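You operate a simulated robot arm through the tools that you are given. There is no shell and no other tool.

You are at the controls of a simulated robot arm. One attempt, no reset.

Task
Take the template sheet out of the binder and lay it on the mat beside it.
Fine: snap the rings shut and close the cover again. Where these are worked on the way, their far stop is far enough and under half their travel is too little: binder cover.

The check looks at the end state, three seconds after you hand in, the way a careful person would. Anything else that was tipped, shoved, dropped, spilled or broken makes it a failure. Lids that push on must go on centred and level and be pressed home; caps that screw on are set level and turned clockwise until they are tight. Flat cloth is picked up by pressing the open fingertips on it (5 to 10 N) and closing them slowly along it; thin cloth reads only 2 to 8 mm in the jaws.

Robot
A 7-joint arm with a three-finger gripper, fixed in place. Base frame: the origin is on the floor under the middle of its stand, x ahead of it, y to its left, z up; the work surface is at about z = 0.903. Readings come in m, degrees, newtons and seconds.
It reaches about 1.342 m from its shoulder. Its first joint turns from -166.0 to 166.0 degrees. Payload 2.69 kg.
The TCP is the grasp point between the finger pads, 0.03 m short of the fingertips. In the tool frame z runs along the fingers and y along their closing line. The gripper opens to 0.128 m; its body begins 0.117 m behind the TCP.
Orientation is that of the tool frame in the base frame, as a unit quaternion [w, x, y, z]. With the fingers straight down and closing along the base's y, the tool's x points along the base's -x, its y along +y and its z along -z.

Tools
- The arm moves only by the tool play_rows. Its arguments are lists of equal length, an entry for each row: "linear": the shift along the tool's x, y, z in m, a list of three; "rotation": the turn, a rotation vector about the tool's x, y, z in degrees, a list of three; "fingers": the gripper command, from -1 (shut) to 1 (fully open), values between in proportion. In form: {"linear": [[x, y, z], ...], "rotation": [[rx, ry, rz], ...], "fingers": [fingers, ...]}. A call has 1 to 20 rows; each row shifts and turns the commanded pose from where the row before left it, along the tool's axes as they then stand. A row lasts 0.2 s, in which the tool goes at most 0.05 m and 8.6 degrees; a call with a longer step from one row to the next is refused whole, and so is a gripper value outside its range. Where a pose cannot be reached the arm comes as near as it can. A force on the tool above 60 N (or 10 N above the force at the start of the call, whichever is more), or a blocked arm, ends the call early, and 0.2 s more pass. Each finger travels about 0.127 m/s and halts on what it meets, pressing with about 41 N; the grip force reading is that of the motor and also rises with nothing between the fingers. The clock runs only during rows and for 0.2 s after the last one: add rows that do not move to give the fingers time. It gives the time, the measured TCP pose, the force on the tool (base axes), the opening and the grip force at its end, in the units of the frame above (readings bear some noise), with the torque about the TCP (base axes, N m) and any sound that the robot's microphone picked up.
- Cameras (640 x 400 px; columns grow to the right, rows downward): "scene" is fixed at [0.2181, 0.4998, 1.6582]; the picture's right is [-0.79, -0.61, 0.00], its down [-0.53, 0.68, -0.51] and it looks along [0.31, -0.40, -0.86] (base axes); focal length 214 px, centre (320, 200). "wrist" rides on the gripper at [0.058, 0.054, -0.131] in the tool frame; the picture's right is [-0.68, 0.74, 0.00], its down [-0.62, -0.57, -0.55] and it looks along [-0.40, -0.37, 0.84] (tool axes); focal length 234 px, centre (320, 200). There is no depth. A picture from a camera that has moved, and an enlarged one, comes with that camera's place and axes in the base frame and with its lens.
- get_image(camera): a new picture of that camera. The clock stands still meanwhile.
- slide_trunk(by): moves the trunk up (or, below 0, down) by that many m; the arm rides with it, the base frame stays. It gives what a move gives, with no picture.
- close_up(camera, box): a new picture of the part [left, top, right, bottom] of that camera's present view, enlarged. The clock stands still meanwhile.
- close_job(): hands the job in; it is judged then, once.

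Nothing tells you positions but the pictures and the camera data. Unless the task says otherwise, let go and move clear before handing in.

The tools are called after "Request:" by a JSON object that holds its "fn" and its "kwargs". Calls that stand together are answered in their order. play_rows: Moves the arm, as the interface text tells. Its arguments: {"type":"object","properties":{"linear":{"type":"array"},"rotation":{"type":"array"},"fingers":{"type":"array"}},"required":["linear","rotation","fingers"]} The other tools are called the same way: slide_trunk (by) moves the trunk up or down; get_image (camera) takes a picture; close_up (camera, box) takes an enlarged picture of a part of a camera's view; close_job () hands the job in.

At the start:

```text
clock: 0.0
position: [0.6234, 0.11, 1.3375]
orientation: [0.0, 0.001, 1.0, 0.0]
ft_force: [-0.2, 0.1, -0.8]
wrist_torque: [-0.04, 0.01, 0.02]
gripper_width: 0.1283
grasp_force: 0.0
trunk travel left (down, up): [-0.15, 0.2]
```

scene: 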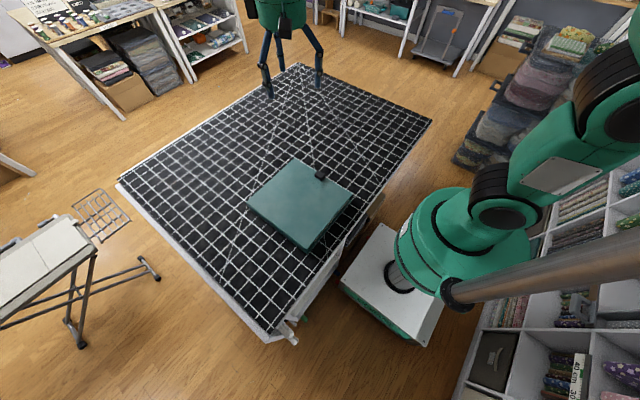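
wrist: 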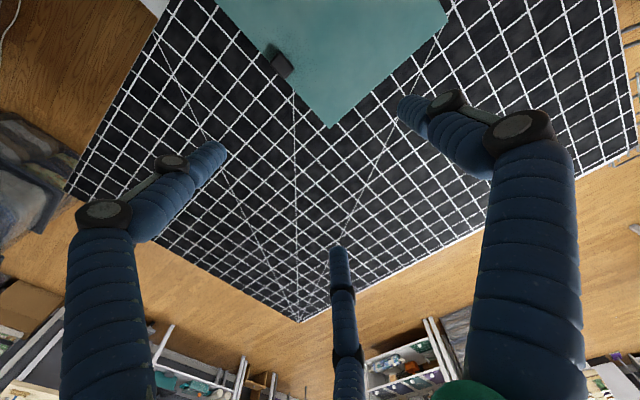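

I see a closed green binder on a black gridded mat, roughly x 0.39–0.67 and y 0.07–0.36, with a black tab on its far (-y) edge. I'll look closer before I move anything.

Request:
{"fn": "close_up", "kwargs": {"camera": "scene", "box": [230, 140, 374, 260]}}

Request:
{"fn": "close_up", "kwargs": {"camera": "wrist", "box": [200, 0, 460, 160]}}

Request:
{"fn": "close_up", "kwargs": {"camera": "scene", "box": [300, 155, 364, 205]}}

```text
3.33 times, centred on (302, 200) of scene
camera zoom: at [0.2181, 0.4998, 1.6582], right [-0.79, -0.61, 0.0], down [-0.53, 0.68, -0.51], along [0.31, -0.4, -0.86], focal length 715 px, centre (380, 200)
```

zoom: 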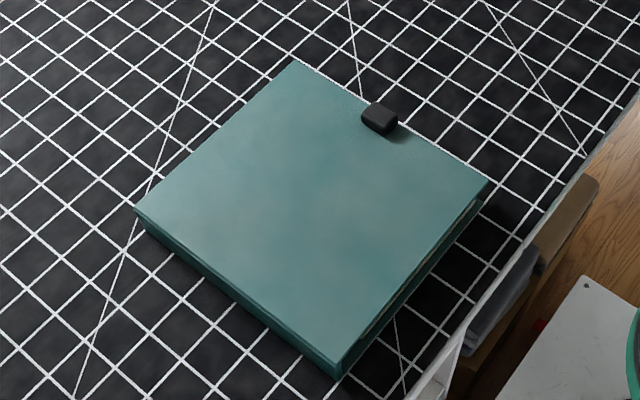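

```text
2.46 times, centred on (330, 80) of wrist
camera zoom: at [0.5653, 0.1635, 1.4689], right [0.68, 0.74, 0.0], down [0.62, -0.57, 0.55], along [0.4, -0.37, -0.84], focal length 576 px, centre (295, 495)
```

zoom: 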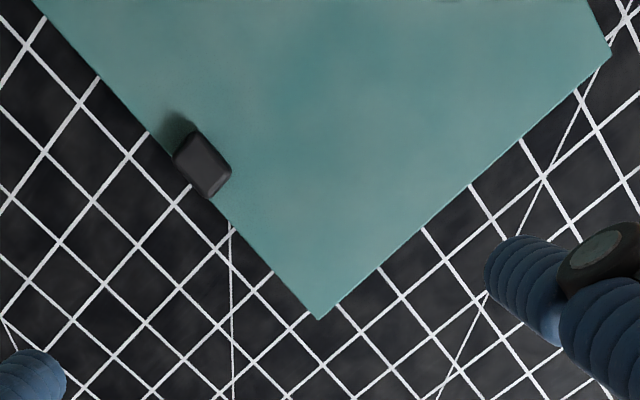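

```text
8.00 times, centred on (332, 180) of scene
camera zoom: at [0.2181, 0.4998, 1.6582], right [-0.79, -0.61, 0.0], down [-0.53, 0.68, -0.51], along [0.31, -0.4, -0.86], focal length 1716 px, centre (224, 360)
```

zoom: 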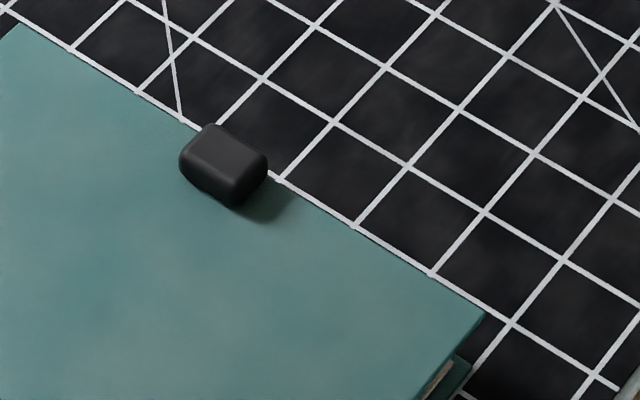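

The cover seems hinged along the +y edge (spine), with a lift tab at about (0.54, 0.083, 0.96). First I'll close the gripper in free air to see how the three fingers meet.

Request:
{"fn": "play_rows", "kwargs": {"linear": [[0, 0, 0], [0, 0, 0], [0, 0, 0], [0, 0, 0], [0, 0, 0]], "rotation": [[0, 0, 0], [0, 0, 0], [0, 0, 0], [0, 0, 0], [0, 0, 0]], "fingers": [-1, -1, -1, -1, -1]}}

Request:
{"fn": "get_image", "kwargs": {"camera": "wrist"}}

Request:
{"fn": "get_image", "kwargs": {"camera": "scene"}}

```text
clock: 1.2
position: [0.6238, 0.11, 1.3362]
orientation: [0.0, 0.0, 1.0, 0.0]
ft_force: [-0.1, 0.8, 1.1]
wrist_torque: [-0.01, 0.0, -0.01]
gripper_width: 0.0024
grasp_force: 32.0
trunk travel left (down, up): [-0.15, 0.2]
```

```text
taken
camera wrist: at [0.5653, 0.1635, 1.4689], right [0.68, 0.74, 0.0], down [0.62, -0.57, 0.55], along [0.4, -0.37, -0.84], focal length 234 px, centre (320, 200)
```

wrist: 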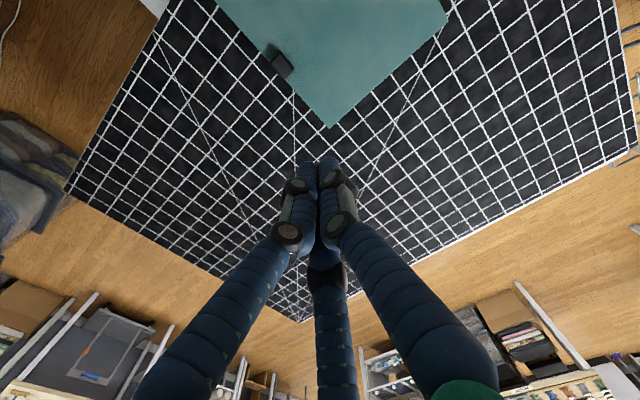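

```text
taken
```

scene: 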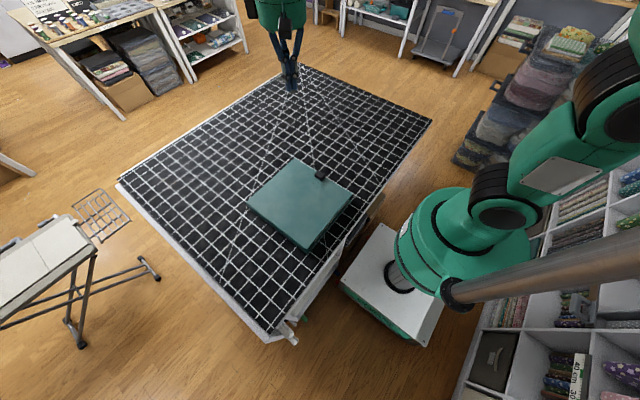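

The three fingers close radially (one on tool +y, two at ±120°). I'll lower the open gripper to above the tab and look at it up close.

Request:
{"fn": "play_rows", "kwargs": {"linear": [[0.0143, -0.0042, 0.0394], [0.0143, -0.0042, 0.0394], [0.0143, -0.0042, 0.0394], [0.0143, -0.0042, 0.0394], [0.0143, -0.0042, 0.0394], [0.0143, -0.0042, 0.0394], [0, 0, 0]], "rotation": [[0, 0, 0], [0, 0, 0], [0, 0, 0], [0, 0, 0], [0, 0, 0], [0, 0, 0], [0, 0, 0]], "fingers": [1, 1, 1, 1, 1, 1, 1]}}

Request:
{"fn": "get_image", "kwargs": {"camera": "wrist"}}

Request:
{"fn": "get_image", "kwargs": {"camera": "scene"}}

```text
clock: 2.8
position: [0.5377, 0.0833, 1.1004]
orientation: [-0.001, 0.0, 1.0, 0.0]
ft_force: [0.4, 0.1, 0.0]
wrist_torque: [0.02, 0.05, -0.01]
gripper_width: 0.1281
grasp_force: 0.1
trunk travel left (down, up): [-0.15, 0.2]
```

```text
taken
camera wrist: at [0.4802, 0.1373, 1.2317], right [0.68, 0.74, 0.0], down [0.62, -0.57, 0.55], along [0.4, -0.37, -0.84], focal length 234 px, centre (320, 200)
```

wrist: 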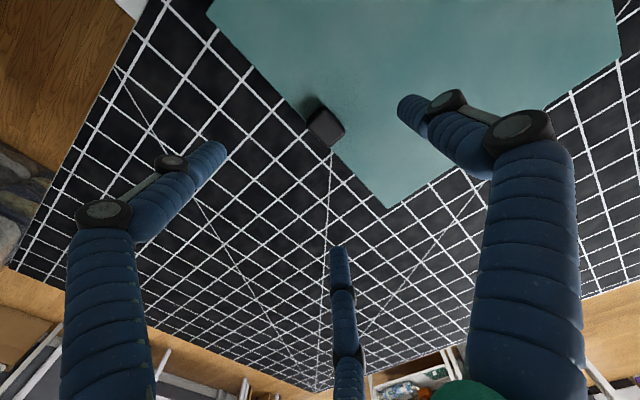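

```text
taken
```

scene: 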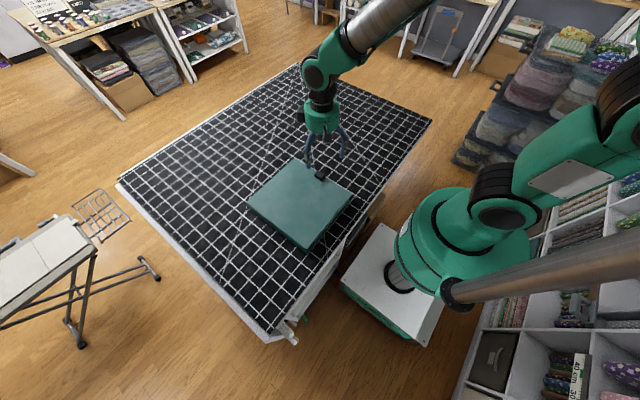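

The gripper is above the tab. I'll take enlarged views to measure the tab and cover edge.

Request:
{"fn": "close_up", "kwargs": {"camera": "wrist", "box": [270, 80, 398, 160]}}

Request:
{"fn": "close_up", "kwargs": {"camera": "scene", "box": [290, 150, 354, 190]}}

```text
5.00 times, centred on (334, 120) of wrist
camera zoom: at [0.4802, 0.1373, 1.2317], right [0.68, 0.74, 0.0], down [0.62, -0.57, 0.55], along [0.4, -0.37, -0.84], focal length 1171 px, centre (250, 600)
```

zoom: 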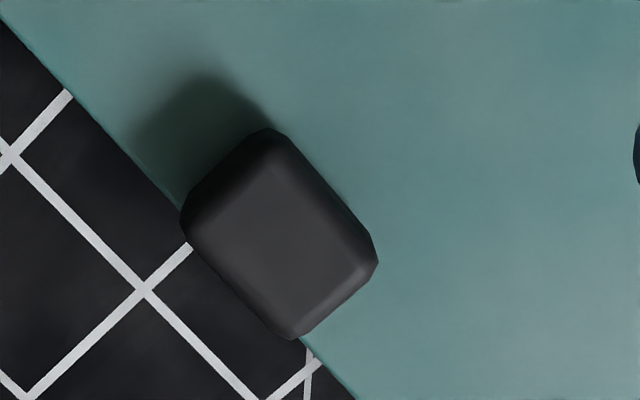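

```text
10.00 times, centred on (322, 170) of scene
camera zoom: at [0.2181, 0.4998, 1.6582], right [-0.79, -0.61, 0.0], down [-0.53, 0.68, -0.51], along [0.31, -0.4, -0.86], focal length 2145 px, centre (300, 500)
```

zoom: 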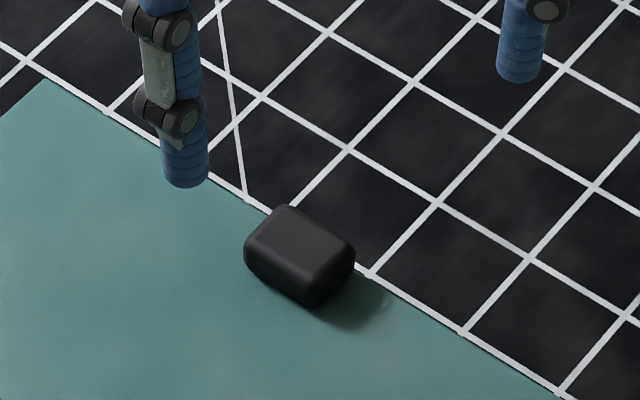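

The tab is about 36 × 25 × 22 mm, centred near (0.538, 0.093), with the cover top at z≈0.952. I'll descend around it and check for contact before closing.

Request:
{"fn": "play_rows", "kwargs": {"linear": [[0, 0.005, 0.03], [0, 0.0047, 0.03], [0, 0, 0.025], [0, 0, 0.015], [0, 0, 0.008], [0, 0, 0]], "rotation": [[0, 0, 0], [0, 0, 0], [0, 0, 0], [0, 0, 0], [0, 0, 0], [0, 0, 0]], "fingers": [0.6, 0.6, 0.6, 0.6, 0.6, 0.6]}}

Request:
{"fn": "get_image", "kwargs": {"camera": "wrist"}}

Request:
{"fn": "close_up", "kwargs": {"camera": "scene", "box": [290, 150, 354, 190]}}

```text
clock: 4.2
position: [0.5377, 0.0928, 0.9923]
orientation: [0.0, 0.0, 1.0, 0.0]
ft_force: [0.2, -0.6, -0.4]
wrist_torque: [0.01, 0.05, 0.0]
gripper_width: 0.1022
grasp_force: 0.0
trunk travel left (down, up): [-0.15, 0.2]
```

```text
taken
camera wrist: at [0.4796, 0.1478, 1.1244], right [0.68, 0.74, 0.0], down [0.62, -0.56, 0.55], along [0.4, -0.37, -0.84], focal length 234 px, centre (320, 200)
```

wrist: 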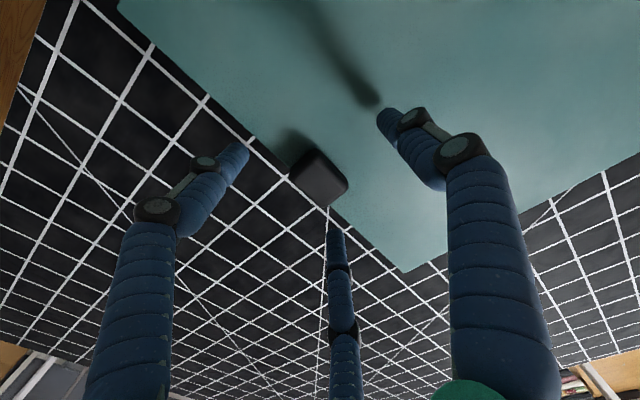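

```text
10.00 times, centred on (322, 170) of scene
camera zoom: at [0.2181, 0.4998, 1.6582], right [-0.79, -0.61, 0.0], down [-0.53, 0.68, -0.51], along [0.31, -0.4, -0.86], focal length 2145 px, centre (300, 500)
```

zoom: 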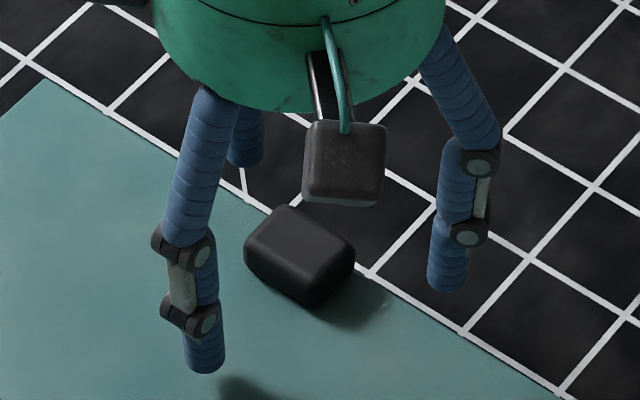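

The tab is centred below the grip. I'll lower slightly more until the tips nearly touch the cover, then close slowly.

Request:
{"fn": "play_rows", "kwargs": {"linear": [[0, 0, 0.004], [0, 0, 0.003], [0, 0, 0]], "rotation": [[0, 0, 0], [0, 0, 0], [0, 0, 0]], "fingers": [0.6, 0.6, 0.6]}}

Request:
{"fn": "close_up", "kwargs": {"camera": "wrist", "box": [200, 60, 456, 220]}}

```text
clock: 5.0
position: [0.538, 0.0938, 0.9872]
orientation: [0.0, 0.0, 1.0, -0.001]
ft_force: [-0.1, 0.9, -0.3]
wrist_torque: [-0.02, -0.02, 0.0]
gripper_width: 0.1024
grasp_force: 0.2
trunk travel left (down, up): [-0.15, 0.2]
```

```text
2.50 times, centred on (328, 140) of wrist
camera zoom: at [0.4796, 0.1477, 1.1175], right [0.68, 0.74, 0.0], down [0.62, -0.57, 0.55], along [0.4, -0.37, -0.84], focal length 585 px, centre (300, 350)
```

zoom: 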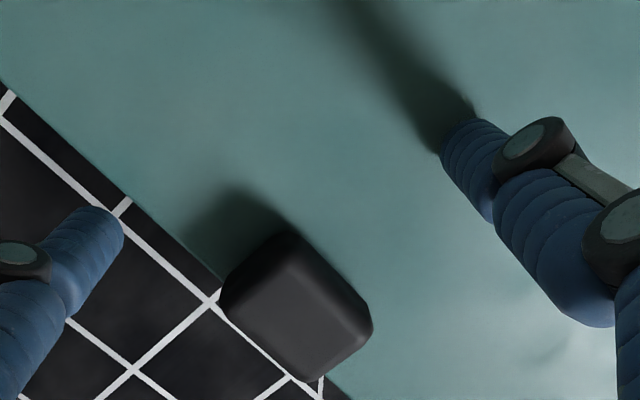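

The +y fingertip is right above the cover surface. Closing on the tab now.

Request:
{"fn": "play_rows", "kwargs": {"linear": [[0, 0, 0], [0, 0, 0], [0, 0, 0], [0, 0, 0], [0, 0, 0]], "rotation": [[0, 0, 0], [0, 0, 0], [0, 0, 0], [0, 0, 0], [0, 0, 0]], "fingers": [0.2, -0.2, -0.6, -1, -1]}}

Request:
{"fn": "get_image", "kwargs": {"camera": "wrist"}}

Request:
{"fn": "close_up", "kwargs": {"camera": "scene", "box": [240, 130, 368, 230]}}

```text
clock: 6.2
position: [0.5397, 0.0926, 0.9858]
orientation: [0.001, 0.0, 1.0, 0.0]
ft_force: [13.2, -3.8, 26.7]
wrist_torque: [0.29, -0.25, 0.02]
gripper_width: 0.0473
grasp_force: 40.9
trunk travel left (down, up): [-0.15, 0.2]
```

```text
taken
camera wrist: at [0.4805, 0.1475, 1.1188], right [0.68, 0.74, 0.0], down [0.61, -0.57, 0.55], along [0.41, -0.37, -0.83], focal length 234 px, centre (320, 200)
```

wrist: 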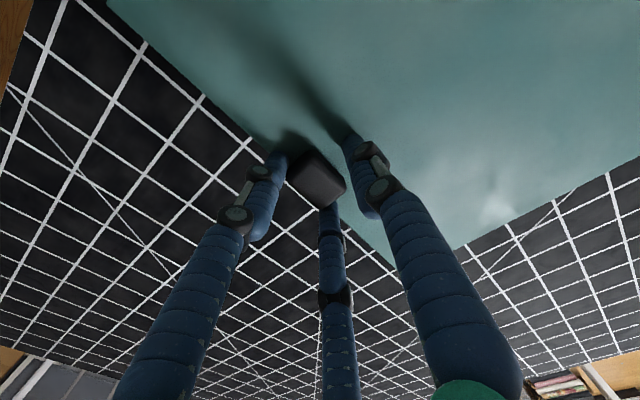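

```text
4.00 times, centred on (304, 180) of scene
camera zoom: at [0.2181, 0.4998, 1.6582], right [-0.79, -0.61, 0.0], down [-0.53, 0.68, -0.51], along [0.31, -0.4, -0.86], focal length 858 px, centre (384, 280)
```

zoom: 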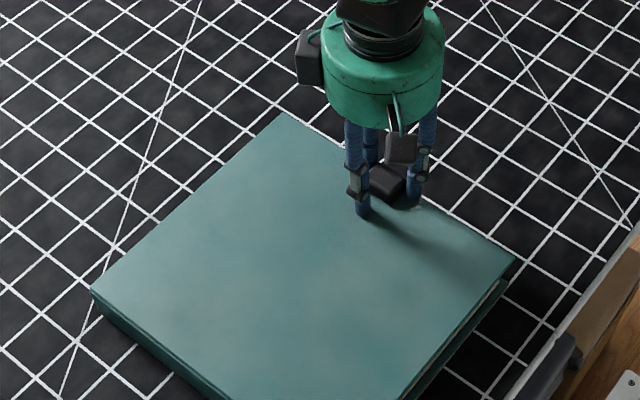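

The tab is gripped (47 mm, 41 N). Now I'll start rotating the tool about the spine hinge (assumed y≈0.35, z≈0.948) in small steps to open the cover.

Request:
{"fn": "play_rows", "kwargs": {"linear": [[0, 0.00234, -0.0134], [0, 0.00234, -0.0134], [0, 0.00234, -0.0134], [0, 0.00234, -0.0134], [0, 0.00234, -0.0134]], "rotation": [[3, 0, 0], [3, 0, 0], [3, 0, 0], [3, 0, 0], [3, 0, 0]], "fingers": [-1, -1, -1, -1, -1]}}

Request:
{"fn": "get_image", "kwargs": {"camera": "scene"}}

Request:
{"fn": "get_image", "kwargs": {"camera": "wrist"}}

```text
clock: 7.4
position: [0.5374, 0.1115, 1.0496]
orientation: [0.0, 0.001, 0.991, -0.131]
ft_force: [-0.6, 1.2, -2.8]
wrist_torque: [-0.75, 0.05, 0.08]
gripper_width: 0.0471
grasp_force: 40.9
trunk travel left (down, up): [-0.15, 0.2]
```

```text
taken
```

scene: 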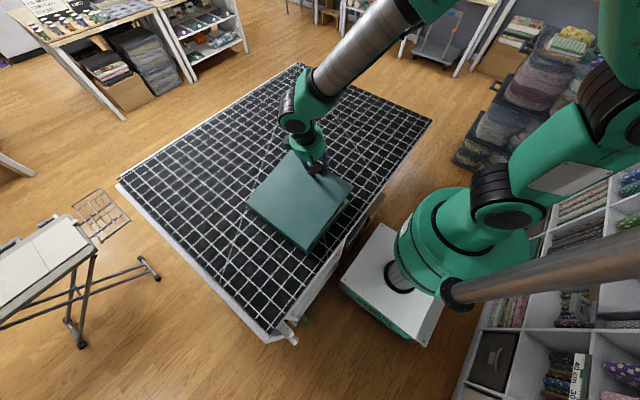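

```text
taken
camera wrist: at [0.4797, 0.198, 1.1638], right [0.68, 0.71, -0.19], down [0.62, -0.4, 0.68], along [0.4, -0.58, -0.71], focal length 234 px, centre (320, 200)
```

wrist: 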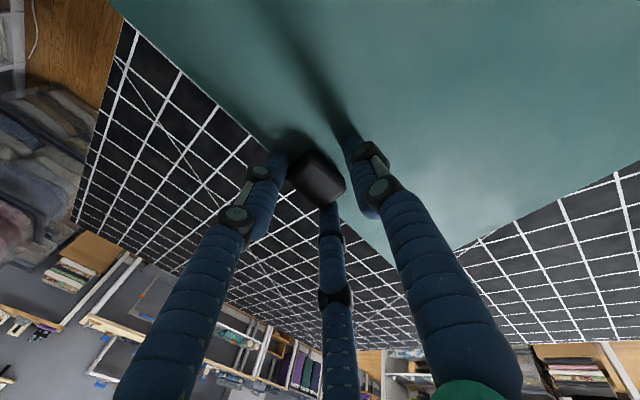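

The cover follows with almost no force at about 15°. Continuing along the arc.

Request:
{"fn": "play_rows", "kwargs": {"linear": [[0, 0.00328, -0.01784], [0, 0.00328, -0.01784], [0, 0.00328, -0.01784], [0, 0.00328, -0.01784], [0, 0.00328, -0.01784], [0, 0.00328, -0.01784], [0, 0.00328, -0.01784], [0, 0.00328, -0.01784]], "rotation": [[4, 0, 0], [4, 0, 0], [4, 0, 0], [4, 0, 0], [4, 0, 0], [4, 0, 0], [4, 0, 0], [4, 0, 0]], "fingers": [-1, -1, -1, -1, -1, -1, -1, -1]}}

Request:
{"fn": "get_image", "kwargs": {"camera": "scene"}}

Request:
{"fn": "get_image", "kwargs": {"camera": "wrist"}}

```text
clock: 9.2
position: [0.5359, 0.2026, 1.1622]
orientation: [0.001, -0.001, 0.918, -0.397]
ft_force: [0.2, -1.1, 14.1]
wrist_torque: [2.07, 0.32, 0.31]
gripper_width: 0.0475
grasp_force: 41.1
trunk travel left (down, up): [-0.15, 0.2]
```

```text
taken
```

scene: 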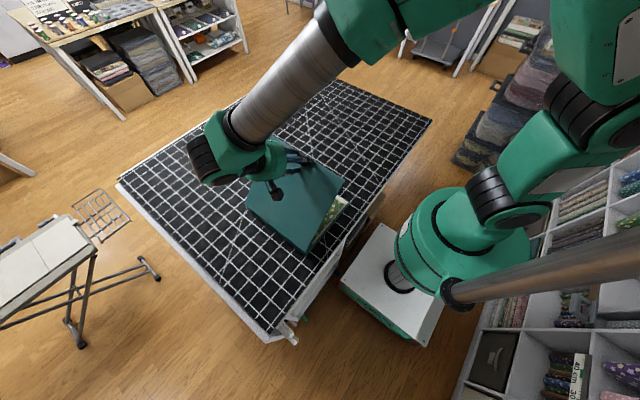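

```text
taken
camera wrist: at [0.4788, 0.3358, 1.2126], right [0.68, 0.5, -0.54], down [0.62, 0.02, 0.79], along [0.41, -0.86, -0.3], focal length 234 px, centre (320, 200)
```

wrist: 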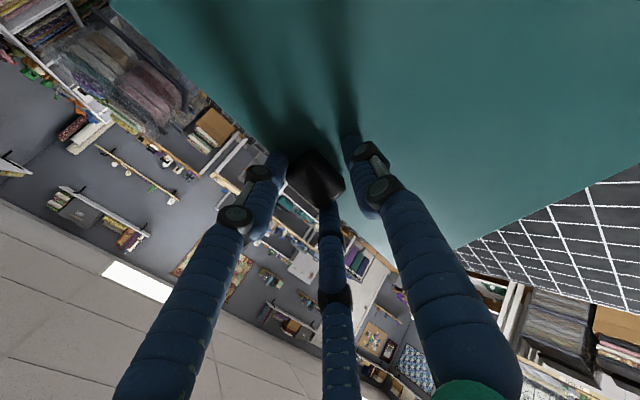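

The cover is at about 47° and the path fits the assumed hinge well; forces are moderate. Continuing in shorter batches.

Request:
{"fn": "play_rows", "kwargs": {"linear": [[0, 0.003, -0.01784], [0, 0.003, -0.01784], [0, 0.003, -0.01784], [0, 0.003, -0.01784]], "rotation": [[4, 0, 0], [4, 0, 0], [4, 0, 0], [4, 0, 0]], "fingers": [-1, -1, -1, -1]}}

Request:
{"fn": "get_image", "kwargs": {"camera": "scene"}}

```text
clock: 10.2
position: [0.5368, 0.2663, 1.1955]
orientation: [0.001, -0.001, 0.853, -0.523]
ft_force: [5.1, -4.0, 20.4]
wrist_torque: [1.04, -0.14, 0.13]
gripper_width: 0.0478
grasp_force: 41.1
trunk travel left (down, up): [-0.15, 0.2]
```

```text
taken
```

scene: 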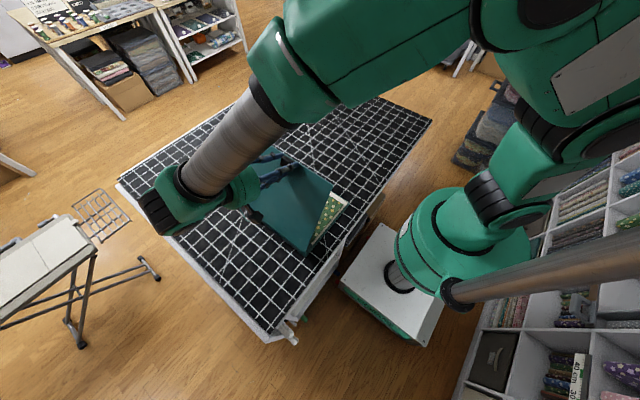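

About 63° open; the cover pushes radially outward a bit, so I'll ease the path outward while continuing.

Request:
{"fn": "play_rows", "kwargs": {"linear": [[0, 0.0015, -0.01784], [0, 0.002, -0.01784], [0, 0.002, -0.01784], [0, 0.002, -0.01784]], "rotation": [[4, 0, 0], [4, 0, 0], [4, 0, 0], [4, 0, 0]], "fingers": [-1, -1, -1, -1]}}

Request:
{"fn": "get_image", "kwargs": {"camera": "scene"}}

Request:
{"fn": "get_image", "kwargs": {"camera": "wrist"}}

```text
clock: 11.2
position: [0.5376, 0.3363, 1.2121]
orientation: [0.0, 0.0, 0.772, -0.636]
ft_force: [0.8, 4.4, 5.4]
wrist_torque: [1.25, 0.75, -0.37]
gripper_width: 0.0479
grasp_force: 40.9
trunk travel left (down, up): [-0.15, 0.2]
```

```text
taken
```

scene: 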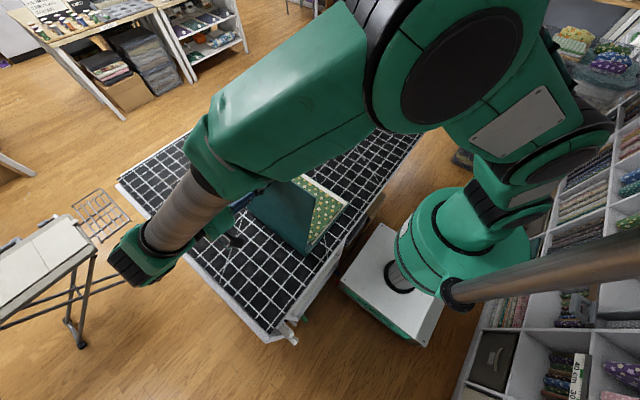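

```text
taken
camera wrist: at [0.4792, 0.4757, 1.1862], right [0.68, 0.14, -0.72], down [0.62, 0.43, 0.66], along [0.4, -0.89, 0.2], focal length 234 px, centre (320, 200)
```

wrist: 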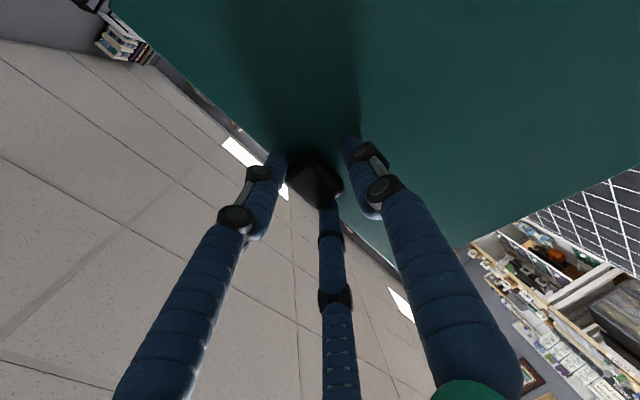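

At about 79° forces are low again and the inside (green patterned sheet) is becoming visible. Continuing past vertical.

Request:
{"fn": "play_rows", "kwargs": {"linear": [[0, 0.0026, -0.01784], [0, 0.0026, -0.01784], [0, 0.0026, -0.01784], [0, 0.0026, -0.01784], [0, 0.0026, -0.01784]], "rotation": [[4, 0, 0], [4, 0, 0], [4, 0, 0], [4, 0, 0], [4, 0, 0]], "fingers": [-1, -1, -1, -1, -1]}}

Request:
{"fn": "get_image", "kwargs": {"camera": "scene"}}

Request:
{"fn": "get_image", "kwargs": {"camera": "wrist"}}

```text
clock: 12.4
position: [0.4757, 0.2971, 1.1184]
orientation: [0.0, 0.0, -0.688, 0.725]
ft_force: [0.7, 0.6, -0.7]
wrist_torque: [-0.09, 0.03, -0.1]
gripper_width: 0.0211
grasp_force: 41.1
out of reach, approached as far as the arm can: row 1, 2, 3, 4, 5
trunk travel left (down, up): [-0.15, 0.2]
```

```text
taken
```

scene: 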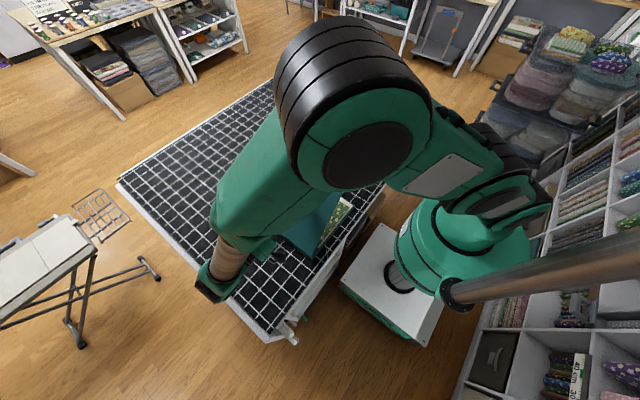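

```text
taken
camera wrist: at [0.4172, 0.4272, 1.0587], right [0.68, -0.04, -0.74], down [0.62, 0.58, 0.54], along [0.4, -0.81, 0.41], focal length 234 px, centre (320, 200)
```

wrist: 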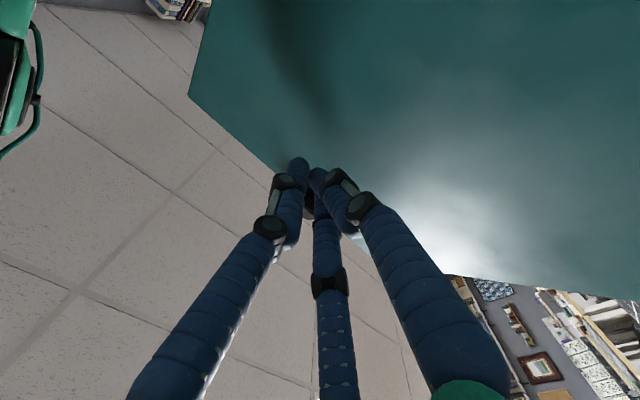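

The arm ran out of reach past vertical and seems to have slipped; I need to see what the fingers are holding and where the cover stands now.

Request:
{"fn": "close_up", "kwargs": {"camera": "wrist", "box": [220, 120, 420, 245]}}

Request:
{"fn": "close_up", "kwargs": {"camera": "scene", "box": [200, 180, 392, 300]}}

```text
3.20 times, centred on (320, 182) of wrist
camera zoom: at [0.4172, 0.4272, 1.0587], right [0.68, -0.04, -0.74], down [0.62, 0.58, 0.54], along [0.4, -0.81, 0.41], focal length 749 px, centre (320, 256)
```

zoom: 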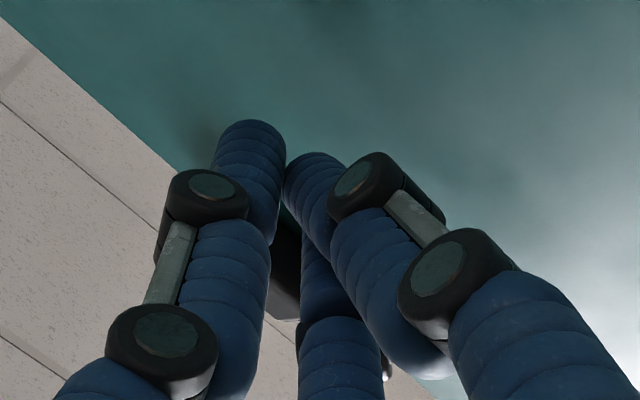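

```text
3.33 times, centred on (296, 240) of scene
camera zoom: at [0.2181, 0.4998, 1.6582], right [-0.79, -0.61, 0.0], down [-0.53, 0.68, -0.51], along [0.31, -0.4, -0.86], focal length 715 px, centre (400, 67)
```

zoom: 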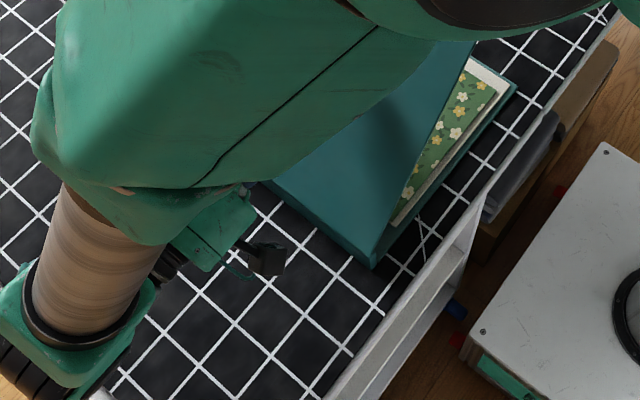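

The tool slipped off the tab when the pose went out of reach, and the binder looks dragged about 2 cm toward -x with the cover standing near 55°. I'll open the fingers and back off carefully to see whether the cover stays.

Request:
{"fn": "play_rows", "kwargs": {"linear": [[0, 0, 0], [0, 0, 0], [0, 0, -0.02], [0, 0, -0.03], [0, 0, -0.03], [0, 0, 0]], "rotation": [[0, 0, 0], [0, 0, 0], [0, 0, 0], [0, 0, 0], [0, 0, 0], [0, 0, 0]], "fingers": [-0.4, -0.2, -0.2, -0.2, -0.2, -0.2]}}

Request:
{"fn": "get_image", "kwargs": {"camera": "wrist"}}

Request:
{"fn": "get_image", "kwargs": {"camera": "scene"}}

```text
clock: 13.8
position: [0.4476, 0.3149, 1.0853]
orientation: [-0.001, 0.0, -0.676, 0.737]
ft_force: [0.0, 0.4, -0.9]
wrist_torque: [-0.02, -0.02, 0.0]
gripper_width: 0.0511
grasp_force: 0.0
out of reach, approached as far as the arm can: row 3, 4, 5
trunk travel left (down, up): [-0.15, 0.2]
```

```text
taken
camera wrist: at [0.389, 0.4412, 1.0202], right [0.68, -0.06, -0.73], down [0.61, 0.6, 0.52], along [0.41, -0.8, 0.44], focal length 234 px, centre (320, 200)
```

wrist: 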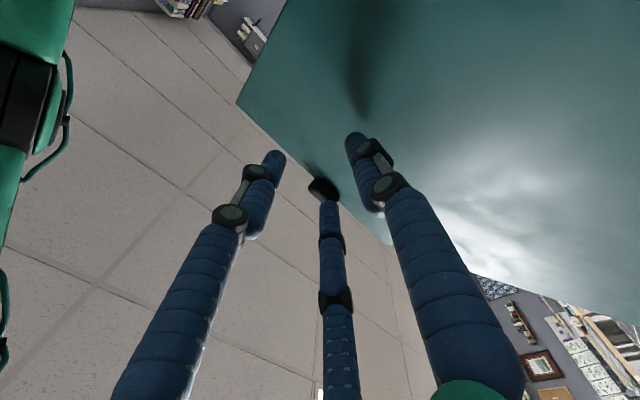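

```text
taken
```

scene: 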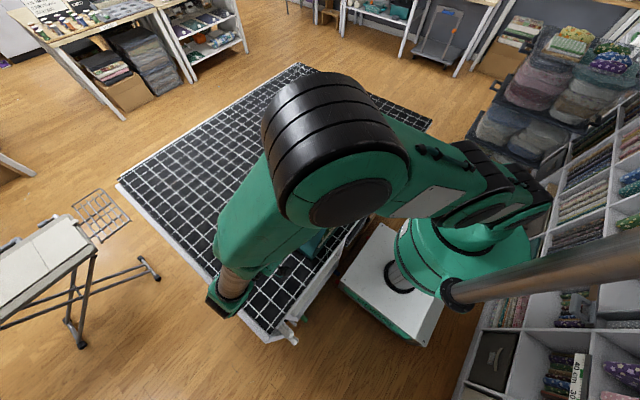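

The cover stays by itself (friction hinge), which helps. I'll untilt the tool step by step to bring the arm back into its reachable range, staying on the +y side of the cover.

Request:
{"fn": "play_rows", "kwargs": {"linear": [[0, 0, 0], [0, 0, 0], [0, 0, 0], [0, 0, 0]], "rotation": [[-6, 0, 0], [-6, 0, 0], [-6, 0, 0], [-6, 0, 0]], "fingers": [-0.2, -0.2, -0.2, -0.2]}}

Request:
{"fn": "get_image", "kwargs": {"camera": "scene"}}

Request:
{"fn": "get_image", "kwargs": {"camera": "wrist"}}

```text
clock: 14.8
position: [0.4472, 0.3148, 1.0838]
orientation: [0.0, -0.001, 0.814, -0.58]
ft_force: [0.0, -0.3, 0.4]
wrist_torque: [-0.04, -0.01, -0.02]
gripper_width: 0.0512
grasp_force: 0.0
trunk travel left (down, up): [-0.15, 0.2]
```

```text
taken
```

scene: 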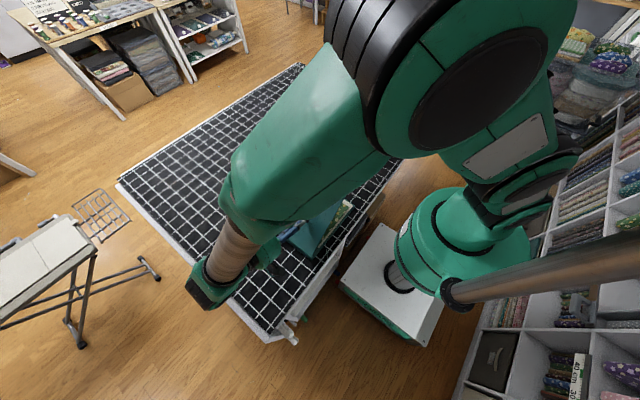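

```text
taken
camera wrist: at [0.3887, 0.4565, 1.0768], right [0.68, 0.24, -0.7], down [0.62, 0.33, 0.71], along [0.4, -0.91, 0.08], focal length 234 px, centre (320, 200)
```

wrist: 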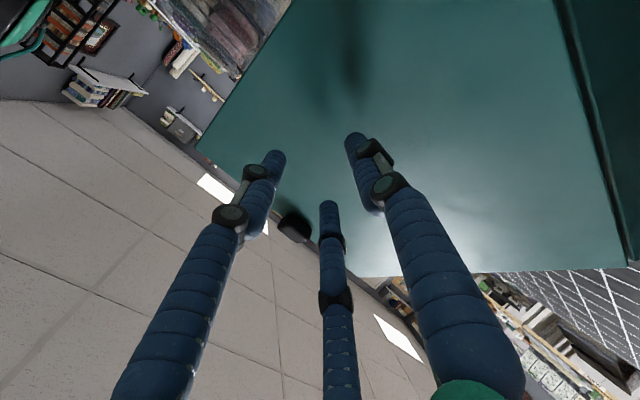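

Reach is restored. I'll continue untilting and retreat up and back to get an overview.

Request:
{"fn": "play_rows", "kwargs": {"linear": [[0, 0, -0.01], [0, 0, -0.01], [0, 0, -0.02], [0, 0, -0.025], [0, 0, -0.03], [0, 0, -0.03], [0, 0, -0.03], [0, 0, -0.03], [0, 0, -0.03], [0, 0, -0.03], [0, 0, -0.03]], "rotation": [[-8, 0, 0], [-8, 0, 0], [-8, 0, 0], [-8, 0, 0], [-8, 0, 0], [-8, 0, 0], [-8, 0, 0], [-8, 0, 0], [-7, 0, 0], [0, 0, 0], [0, 0, 0]], "fingers": [-0.2, -0.2, -0.2, -0.2, -0.2, -0.2, -0.2, -0.2, -0.2, -0.2, -0.2]}}

Request:
{"fn": "get_image", "kwargs": {"camera": "scene"}}

Request:
{"fn": "get_image", "kwargs": {"camera": "wrist"}}

```text
clock: 17.2
position: [0.4467, 0.4264, 1.3149]
orientation: [0.0, -0.001, 1.0, -0.001]
ft_force: [1.1, -0.4, 0.7]
wrist_torque: [-0.01, 0.01, -0.02]
gripper_width: 0.0512
grasp_force: 0.1
trunk travel left (down, up): [-0.15, 0.2]
```

```text
taken
```

scene: 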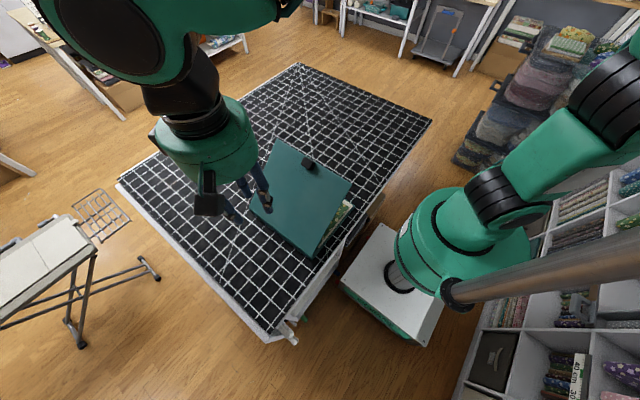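

```text
taken
camera wrist: at [0.3887, 0.4796, 1.4477], right [0.68, 0.74, 0.0], down [0.62, -0.56, 0.55], along [0.4, -0.37, -0.84], focal length 234 px, centre (320, 200)
```

wrist: 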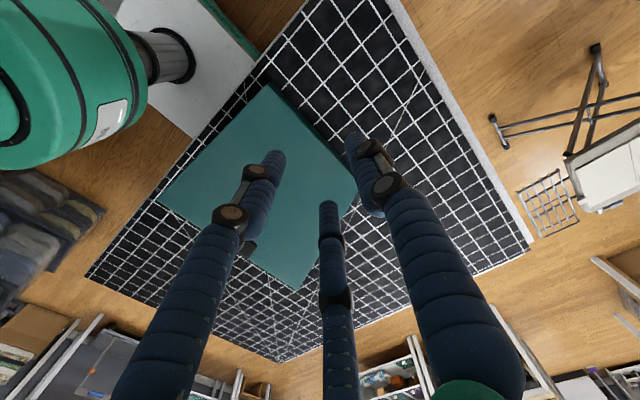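

The overview shows the cover standing partly open (about 40°). I'll check whether it is static and measure where the binder is now.

Request:
{"fn": "close_up", "kwargs": {"camera": "scene", "box": [230, 125, 374, 265]}}

Request:
{"fn": "play_rows", "kwargs": {"linear": [[0, 0.02, 0], [0, 0.02, 0], [0, 0.02, 0], [0, 0, 0], [0, 0, 0]], "rotation": [[0, 0, 0], [0, 0, 0], [0, 0, 0], [0, 0, 0], [0, 0, 0]], "fingers": [-0.5, -0.5, -0.5, -0.5, -0.5]}}

Request:
{"fn": "close_up", "kwargs": {"camera": "scene", "box": [230, 125, 374, 265]}}

```text
2.86 times, centred on (302, 195) of scene
camera zoom: at [0.2181, 0.4998, 1.6582], right [-0.79, -0.61, 0.0], down [-0.53, 0.68, -0.51], along [0.31, -0.4, -0.86], focal length 613 px, centre (371, 214)
```

zoom: 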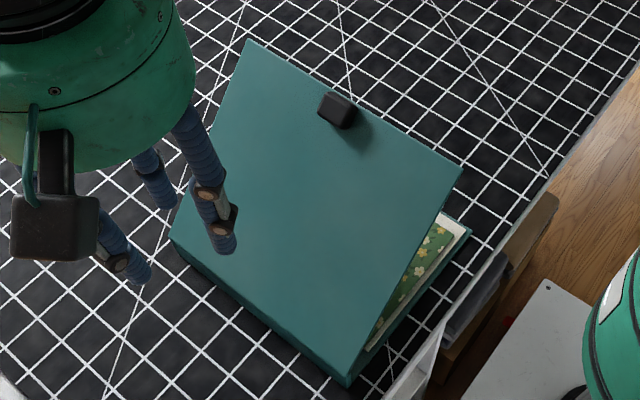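

```text
clock: 18.4
position: [0.4473, 0.4846, 1.3155]
orientation: [0.0, -0.002, 1.0, 0.0]
ft_force: [0.2, -0.8, -0.1]
wrist_torque: [-0.01, 0.02, 0.0]
gripper_width: 0.0321
grasp_force: 0.1
trunk travel left (down, up): [-0.15, 0.2]
```

```text
2.86 times, centred on (302, 195) of scene
camera zoom: at [0.2181, 0.4998, 1.6582], right [-0.79, -0.61, 0.0], down [-0.53, 0.68, -0.51], along [0.31, -0.4, -0.86], focal length 613 px, centre (371, 214)
```

zoom: 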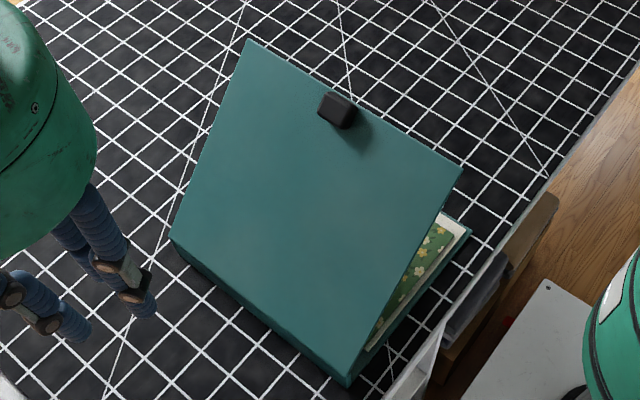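

The cover stays put, and the binder now spans about x 0.364–0.667 with its hinge at y≈0.356. Next I'll go over to the -y side with fingers closed and tilt the tool so I can push the cover's free edge further open from the inside.

Request:
{"fn": "play_rows", "kwargs": {"linear": [[-0.0058, -0.042, 0], [-0.0058, -0.042, 0], [-0.0058, -0.042, 0], [-0.0058, -0.042, 0], [-0.0058, -0.042, 0], [-0.0058, -0.042, 0], [-0.0058, -0.042, 0], [-0.0058, -0.042, 0], [-0.0058, -0.042, 0], [-0.0058, -0.042, 0], [-0.0058, -0.042, 0], [-0.0058, -0.042, 0], [0, 0, 0], [0, 0, 0], [0, 0, 0], [0, 0, 0], [0, 0, 0]], "rotation": [[0, 0, 0], [0, 0, 0], [0, 0, 0], [0, 0, 0], [0, 0, 0], [0, 0, 0], [0, 0, 0], [0, 0, 0], [0, 0, 0], [0, 0, 0], [0, 0, 0], [0, 0, 0], [-8, 0, 0], [-8, 0, 0], [-8, 0, 0], [-8, 0, 0], [-8, 0, 0]], "fingers": [-1, -1, -1, -1, -1, -1, -1, -1, -1, -1, -1, -1, -1, -1, -1, -1, -1]}}

Request:
{"fn": "get_image", "kwargs": {"camera": "wrist"}}

Request:
{"fn": "get_image", "kwargs": {"camera": "scene"}}

```text
clock: 22.0
position: [0.5175, -0.0189, 1.3165]
orientation: [0.002, -0.001, 0.94, 0.342]
ft_force: [-0.1, -0.1, -0.2]
wrist_torque: [0.04, -0.01, -0.01]
gripper_width: 0.0019
grasp_force: 31.5
trunk travel left (down, up): [-0.15, 0.2]
```

```text
taken
camera wrist: at [0.4589, -0.0616, 1.4521], right [0.68, 0.56, 0.48], down [0.62, -0.79, 0.06], along [0.4, 0.26, -0.88], focal length 234 px, centre (320, 200)
```

wrist: 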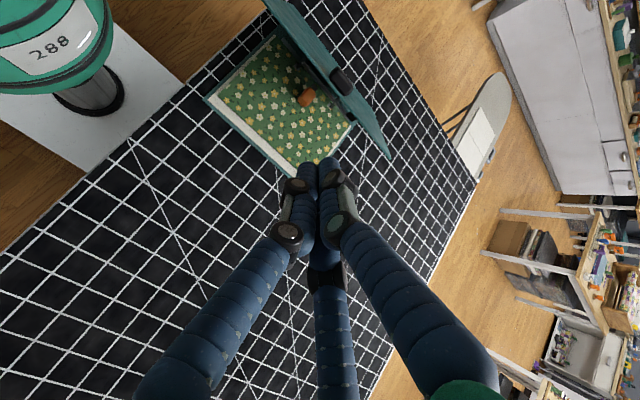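

```text
taken
```

scene: 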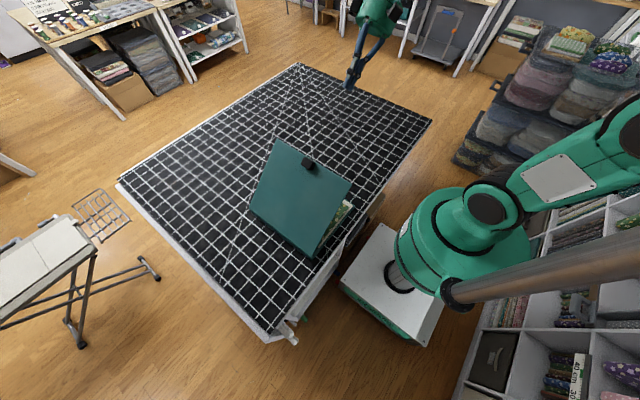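

Now I see inside: a green floral sheet on a white page and an orange object on it. Let me zoom in.

Request:
{"fn": "close_up", "kwargs": {"camera": "wrist", "box": [190, 0, 398, 180]}}

Request:
{"fn": "close_up", "kwargs": {"camera": "wrist", "box": [250, 40, 362, 130]}}

```text
2.22 times, centred on (294, 90) of wrist
camera zoom: at [0.4589, -0.0616, 1.4521], right [0.68, 0.56, 0.48], down [0.62, -0.79, 0.06], along [0.4, 0.26, -0.88], focal length 520 px, centre (378, 444)
```

zoom: 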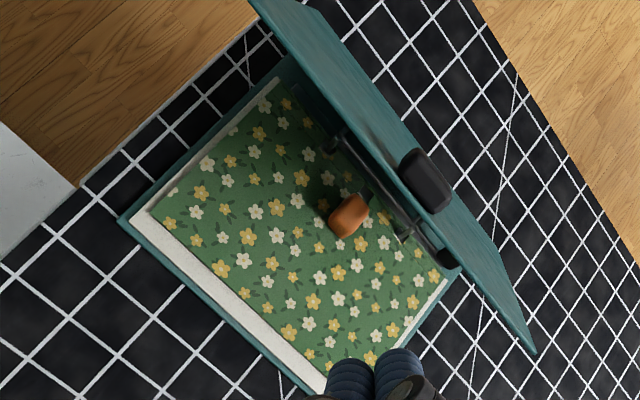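

```text
4.44 times, centred on (306, 85) of wrist
camera zoom: at [0.4589, -0.0616, 1.4521], right [0.68, 0.56, 0.48], down [0.62, -0.79, 0.06], along [0.4, 0.26, -0.88], focal length 1041 px, centre (382, 711)
```

zoom: 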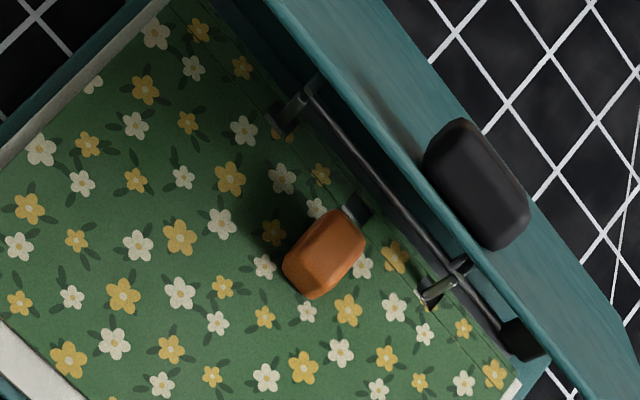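

The ring bar with rings sits by the spine, and an orange lever handle extends from it over the floral sheet. First I'll slide the closed fingertips under the cover's free edge (edge at about y 0.167, z 1.137) on its inner side.

Request:
{"fn": "play_rows", "kwargs": {"linear": [[0, -0.0382, 0], [0, 0, 0.043], [0, 0, 0.043], [0, 0, 0.043], [0, 0, 0.043], [0, 0, 0.043], [0, 0, 0.042], [0, 0, 0]], "rotation": [[0, 0, 0], [0, 0, 0], [0, 0, 0], [0, 0, 0], [0, 0, 0], [0, 0, 0], [0, 0, 0], [0, 0, 0]], "fingers": [-1, -1, -1, -1, -1, -1, -1, -1]}}

Request:
{"fn": "get_image", "kwargs": {"camera": "wrist"}}

Request:
{"fn": "get_image", "kwargs": {"camera": "scene"}}

```text
clock: 23.8
position: [0.5169, 0.1175, 1.0934]
orientation: [0.0, -0.001, 0.94, 0.342]
ft_force: [0.4, 0.4, 0.3]
wrist_torque: [-0.02, 0.03, 0.03]
gripper_width: 0.002
grasp_force: 31.7
trunk travel left (down, up): [-0.15, 0.2]
```

```text
taken
camera wrist: at [0.4592, 0.0749, 1.2299], right [0.68, 0.56, 0.47], down [0.62, -0.79, 0.06], along [0.4, 0.25, -0.88], focal length 234 px, centre (320, 200)
```

wrist: 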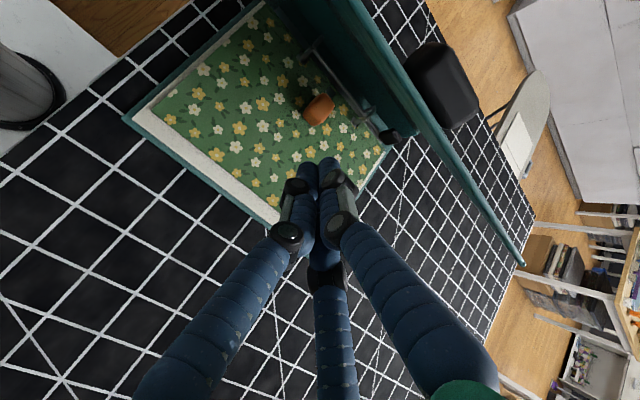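

```text
taken
```

scene: 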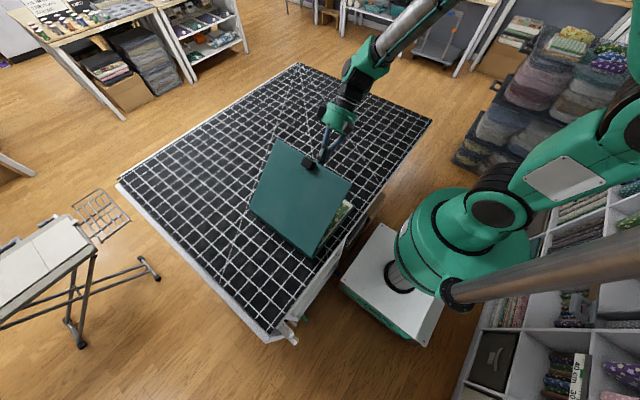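

The fingers are inside, parallel to the cover. I'll grab a zoom of the ring mechanism, then start pushing the cover open along its arc.

Request:
{"fn": "close_up", "kwargs": {"camera": "wrist", "box": [250, 40, 410, 180]}}

Request:
{"fn": "play_rows", "kwargs": {"linear": [[0, 0.015, 0], [0, 0.012, 0], [0, 0.01, 0], [0, 0.0187, -0.0027], [0, 0.0187, -0.0027], [0, 0.0187, -0.0027], [0, 0.0187, -0.0027]], "rotation": [[0, 0, 0], [0, 0, 0], [0, 0, 0], [4, 0, 0], [4, 0, 0], [4, 0, 0], [4, 0, 0]], "fingers": [-1, -1, -1, -1, -1, -1, -1]}}

Request:
{"fn": "get_image", "kwargs": {"camera": "wrist"}}

Request:
{"fn": "get_image", "kwargs": {"camera": "scene"}}

```text
2.86 times, centred on (330, 110) of wrist
camera zoom: at [0.4592, 0.0749, 1.2299], right [0.68, 0.56, 0.47], down [0.62, -0.79, 0.06], along [0.4, 0.25, -0.88], focal length 669 px, centre (291, 457)
```

zoom: 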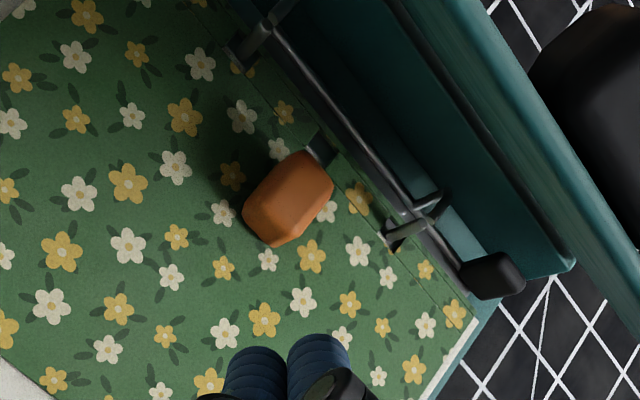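

```text
clock: 25.4
position: [0.5173, 0.2019, 1.1698]
orientation: [0.0, 0.0, 0.978, 0.208]
ft_force: [-0.5, -0.3, 0.2]
wrist_torque: [0.01, -0.01, -0.03]
gripper_width: 0.0022
grasp_force: 31.5
trunk travel left (down, up): [-0.15, 0.2]
```

```text
taken
camera wrist: at [0.4584, 0.198, 1.3108], right [0.68, 0.67, 0.3], down [0.62, -0.74, 0.27], along [0.4, 0.0, -0.91], focal length 234 px, centre (320, 200)
```

wrist: 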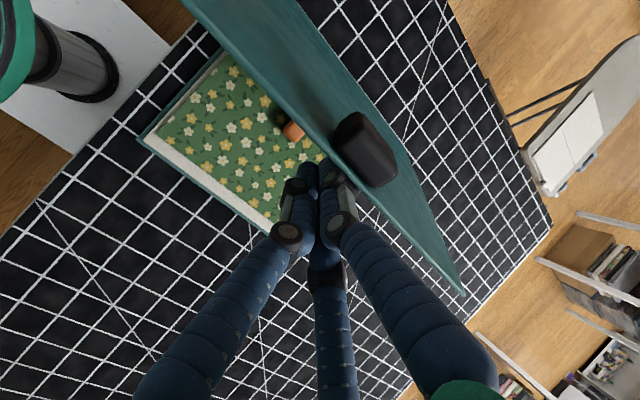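

```text
taken
```

scene: 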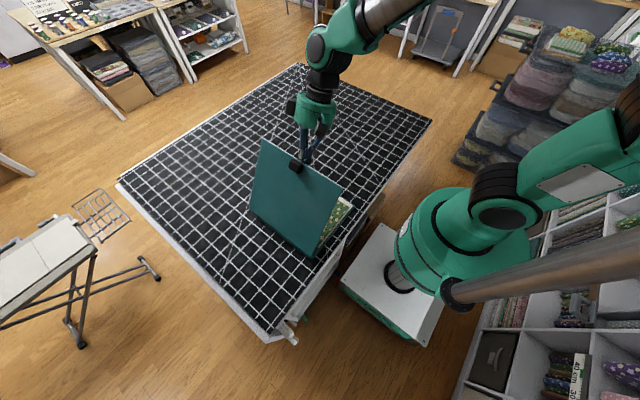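

The cover is moving smoothly with negligible force. Continuing the arc push past vertical.

Request:
{"fn": "play_rows", "kwargs": {"linear": [[0, 0.0187, -0.0027], [0, 0.0187, -0.0027], [0, 0.0187, -0.0027], [0, 0.0187, -0.0027], [0, 0.0187, -0.0027], [0, 0.0187, -0.0027], [0, 0.0187, -0.0027], [0, 0.0187, -0.0027]], "rotation": [[4, 0, 0], [4, 0, 0], [4, 0, 0], [4, 0, 0], [4, 0, 0], [4, 0, 0], [4, 0, 0], [4, 0, 0]], "fingers": [-1, -1, -1, -1, -1, -1, -1, -1]}}

Request:
{"fn": "get_image", "kwargs": {"camera": "wrist"}}

Request:
{"fn": "get_image", "kwargs": {"camera": "scene"}}

```text
clock: 27.2
position: [0.5172, 0.3438, 1.2163]
orientation: [0.0, 0.0, 0.997, -0.071]
ft_force: [-0.1, -0.1, 0.5]
wrist_torque: [0.05, 0.0, 0.03]
gripper_width: 0.0022
grasp_force: 31.5
trunk travel left (down, up): [-0.15, 0.2]
```

```text
taken
camera wrist: at [0.4583, 0.4155, 1.3389], right [0.68, 0.73, -0.1], down [0.62, -0.48, 0.62], along [0.4, -0.48, -0.78], focal length 234 px, centre (320, 200)
```

wrist: 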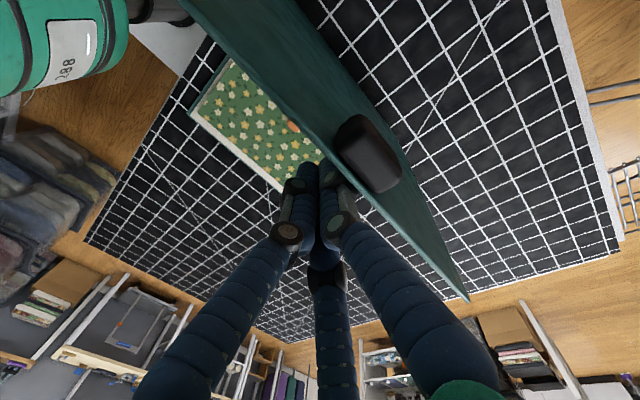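

```text
taken
```

scene: 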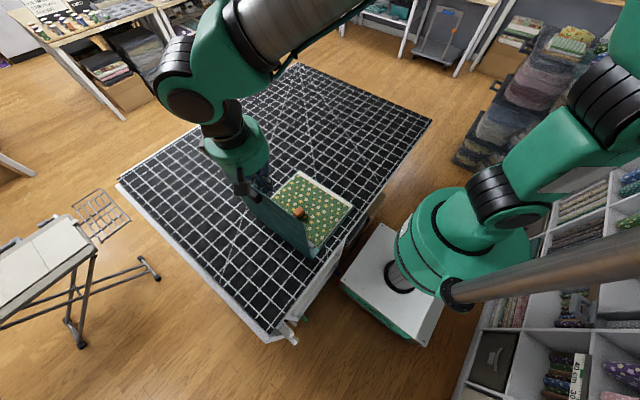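

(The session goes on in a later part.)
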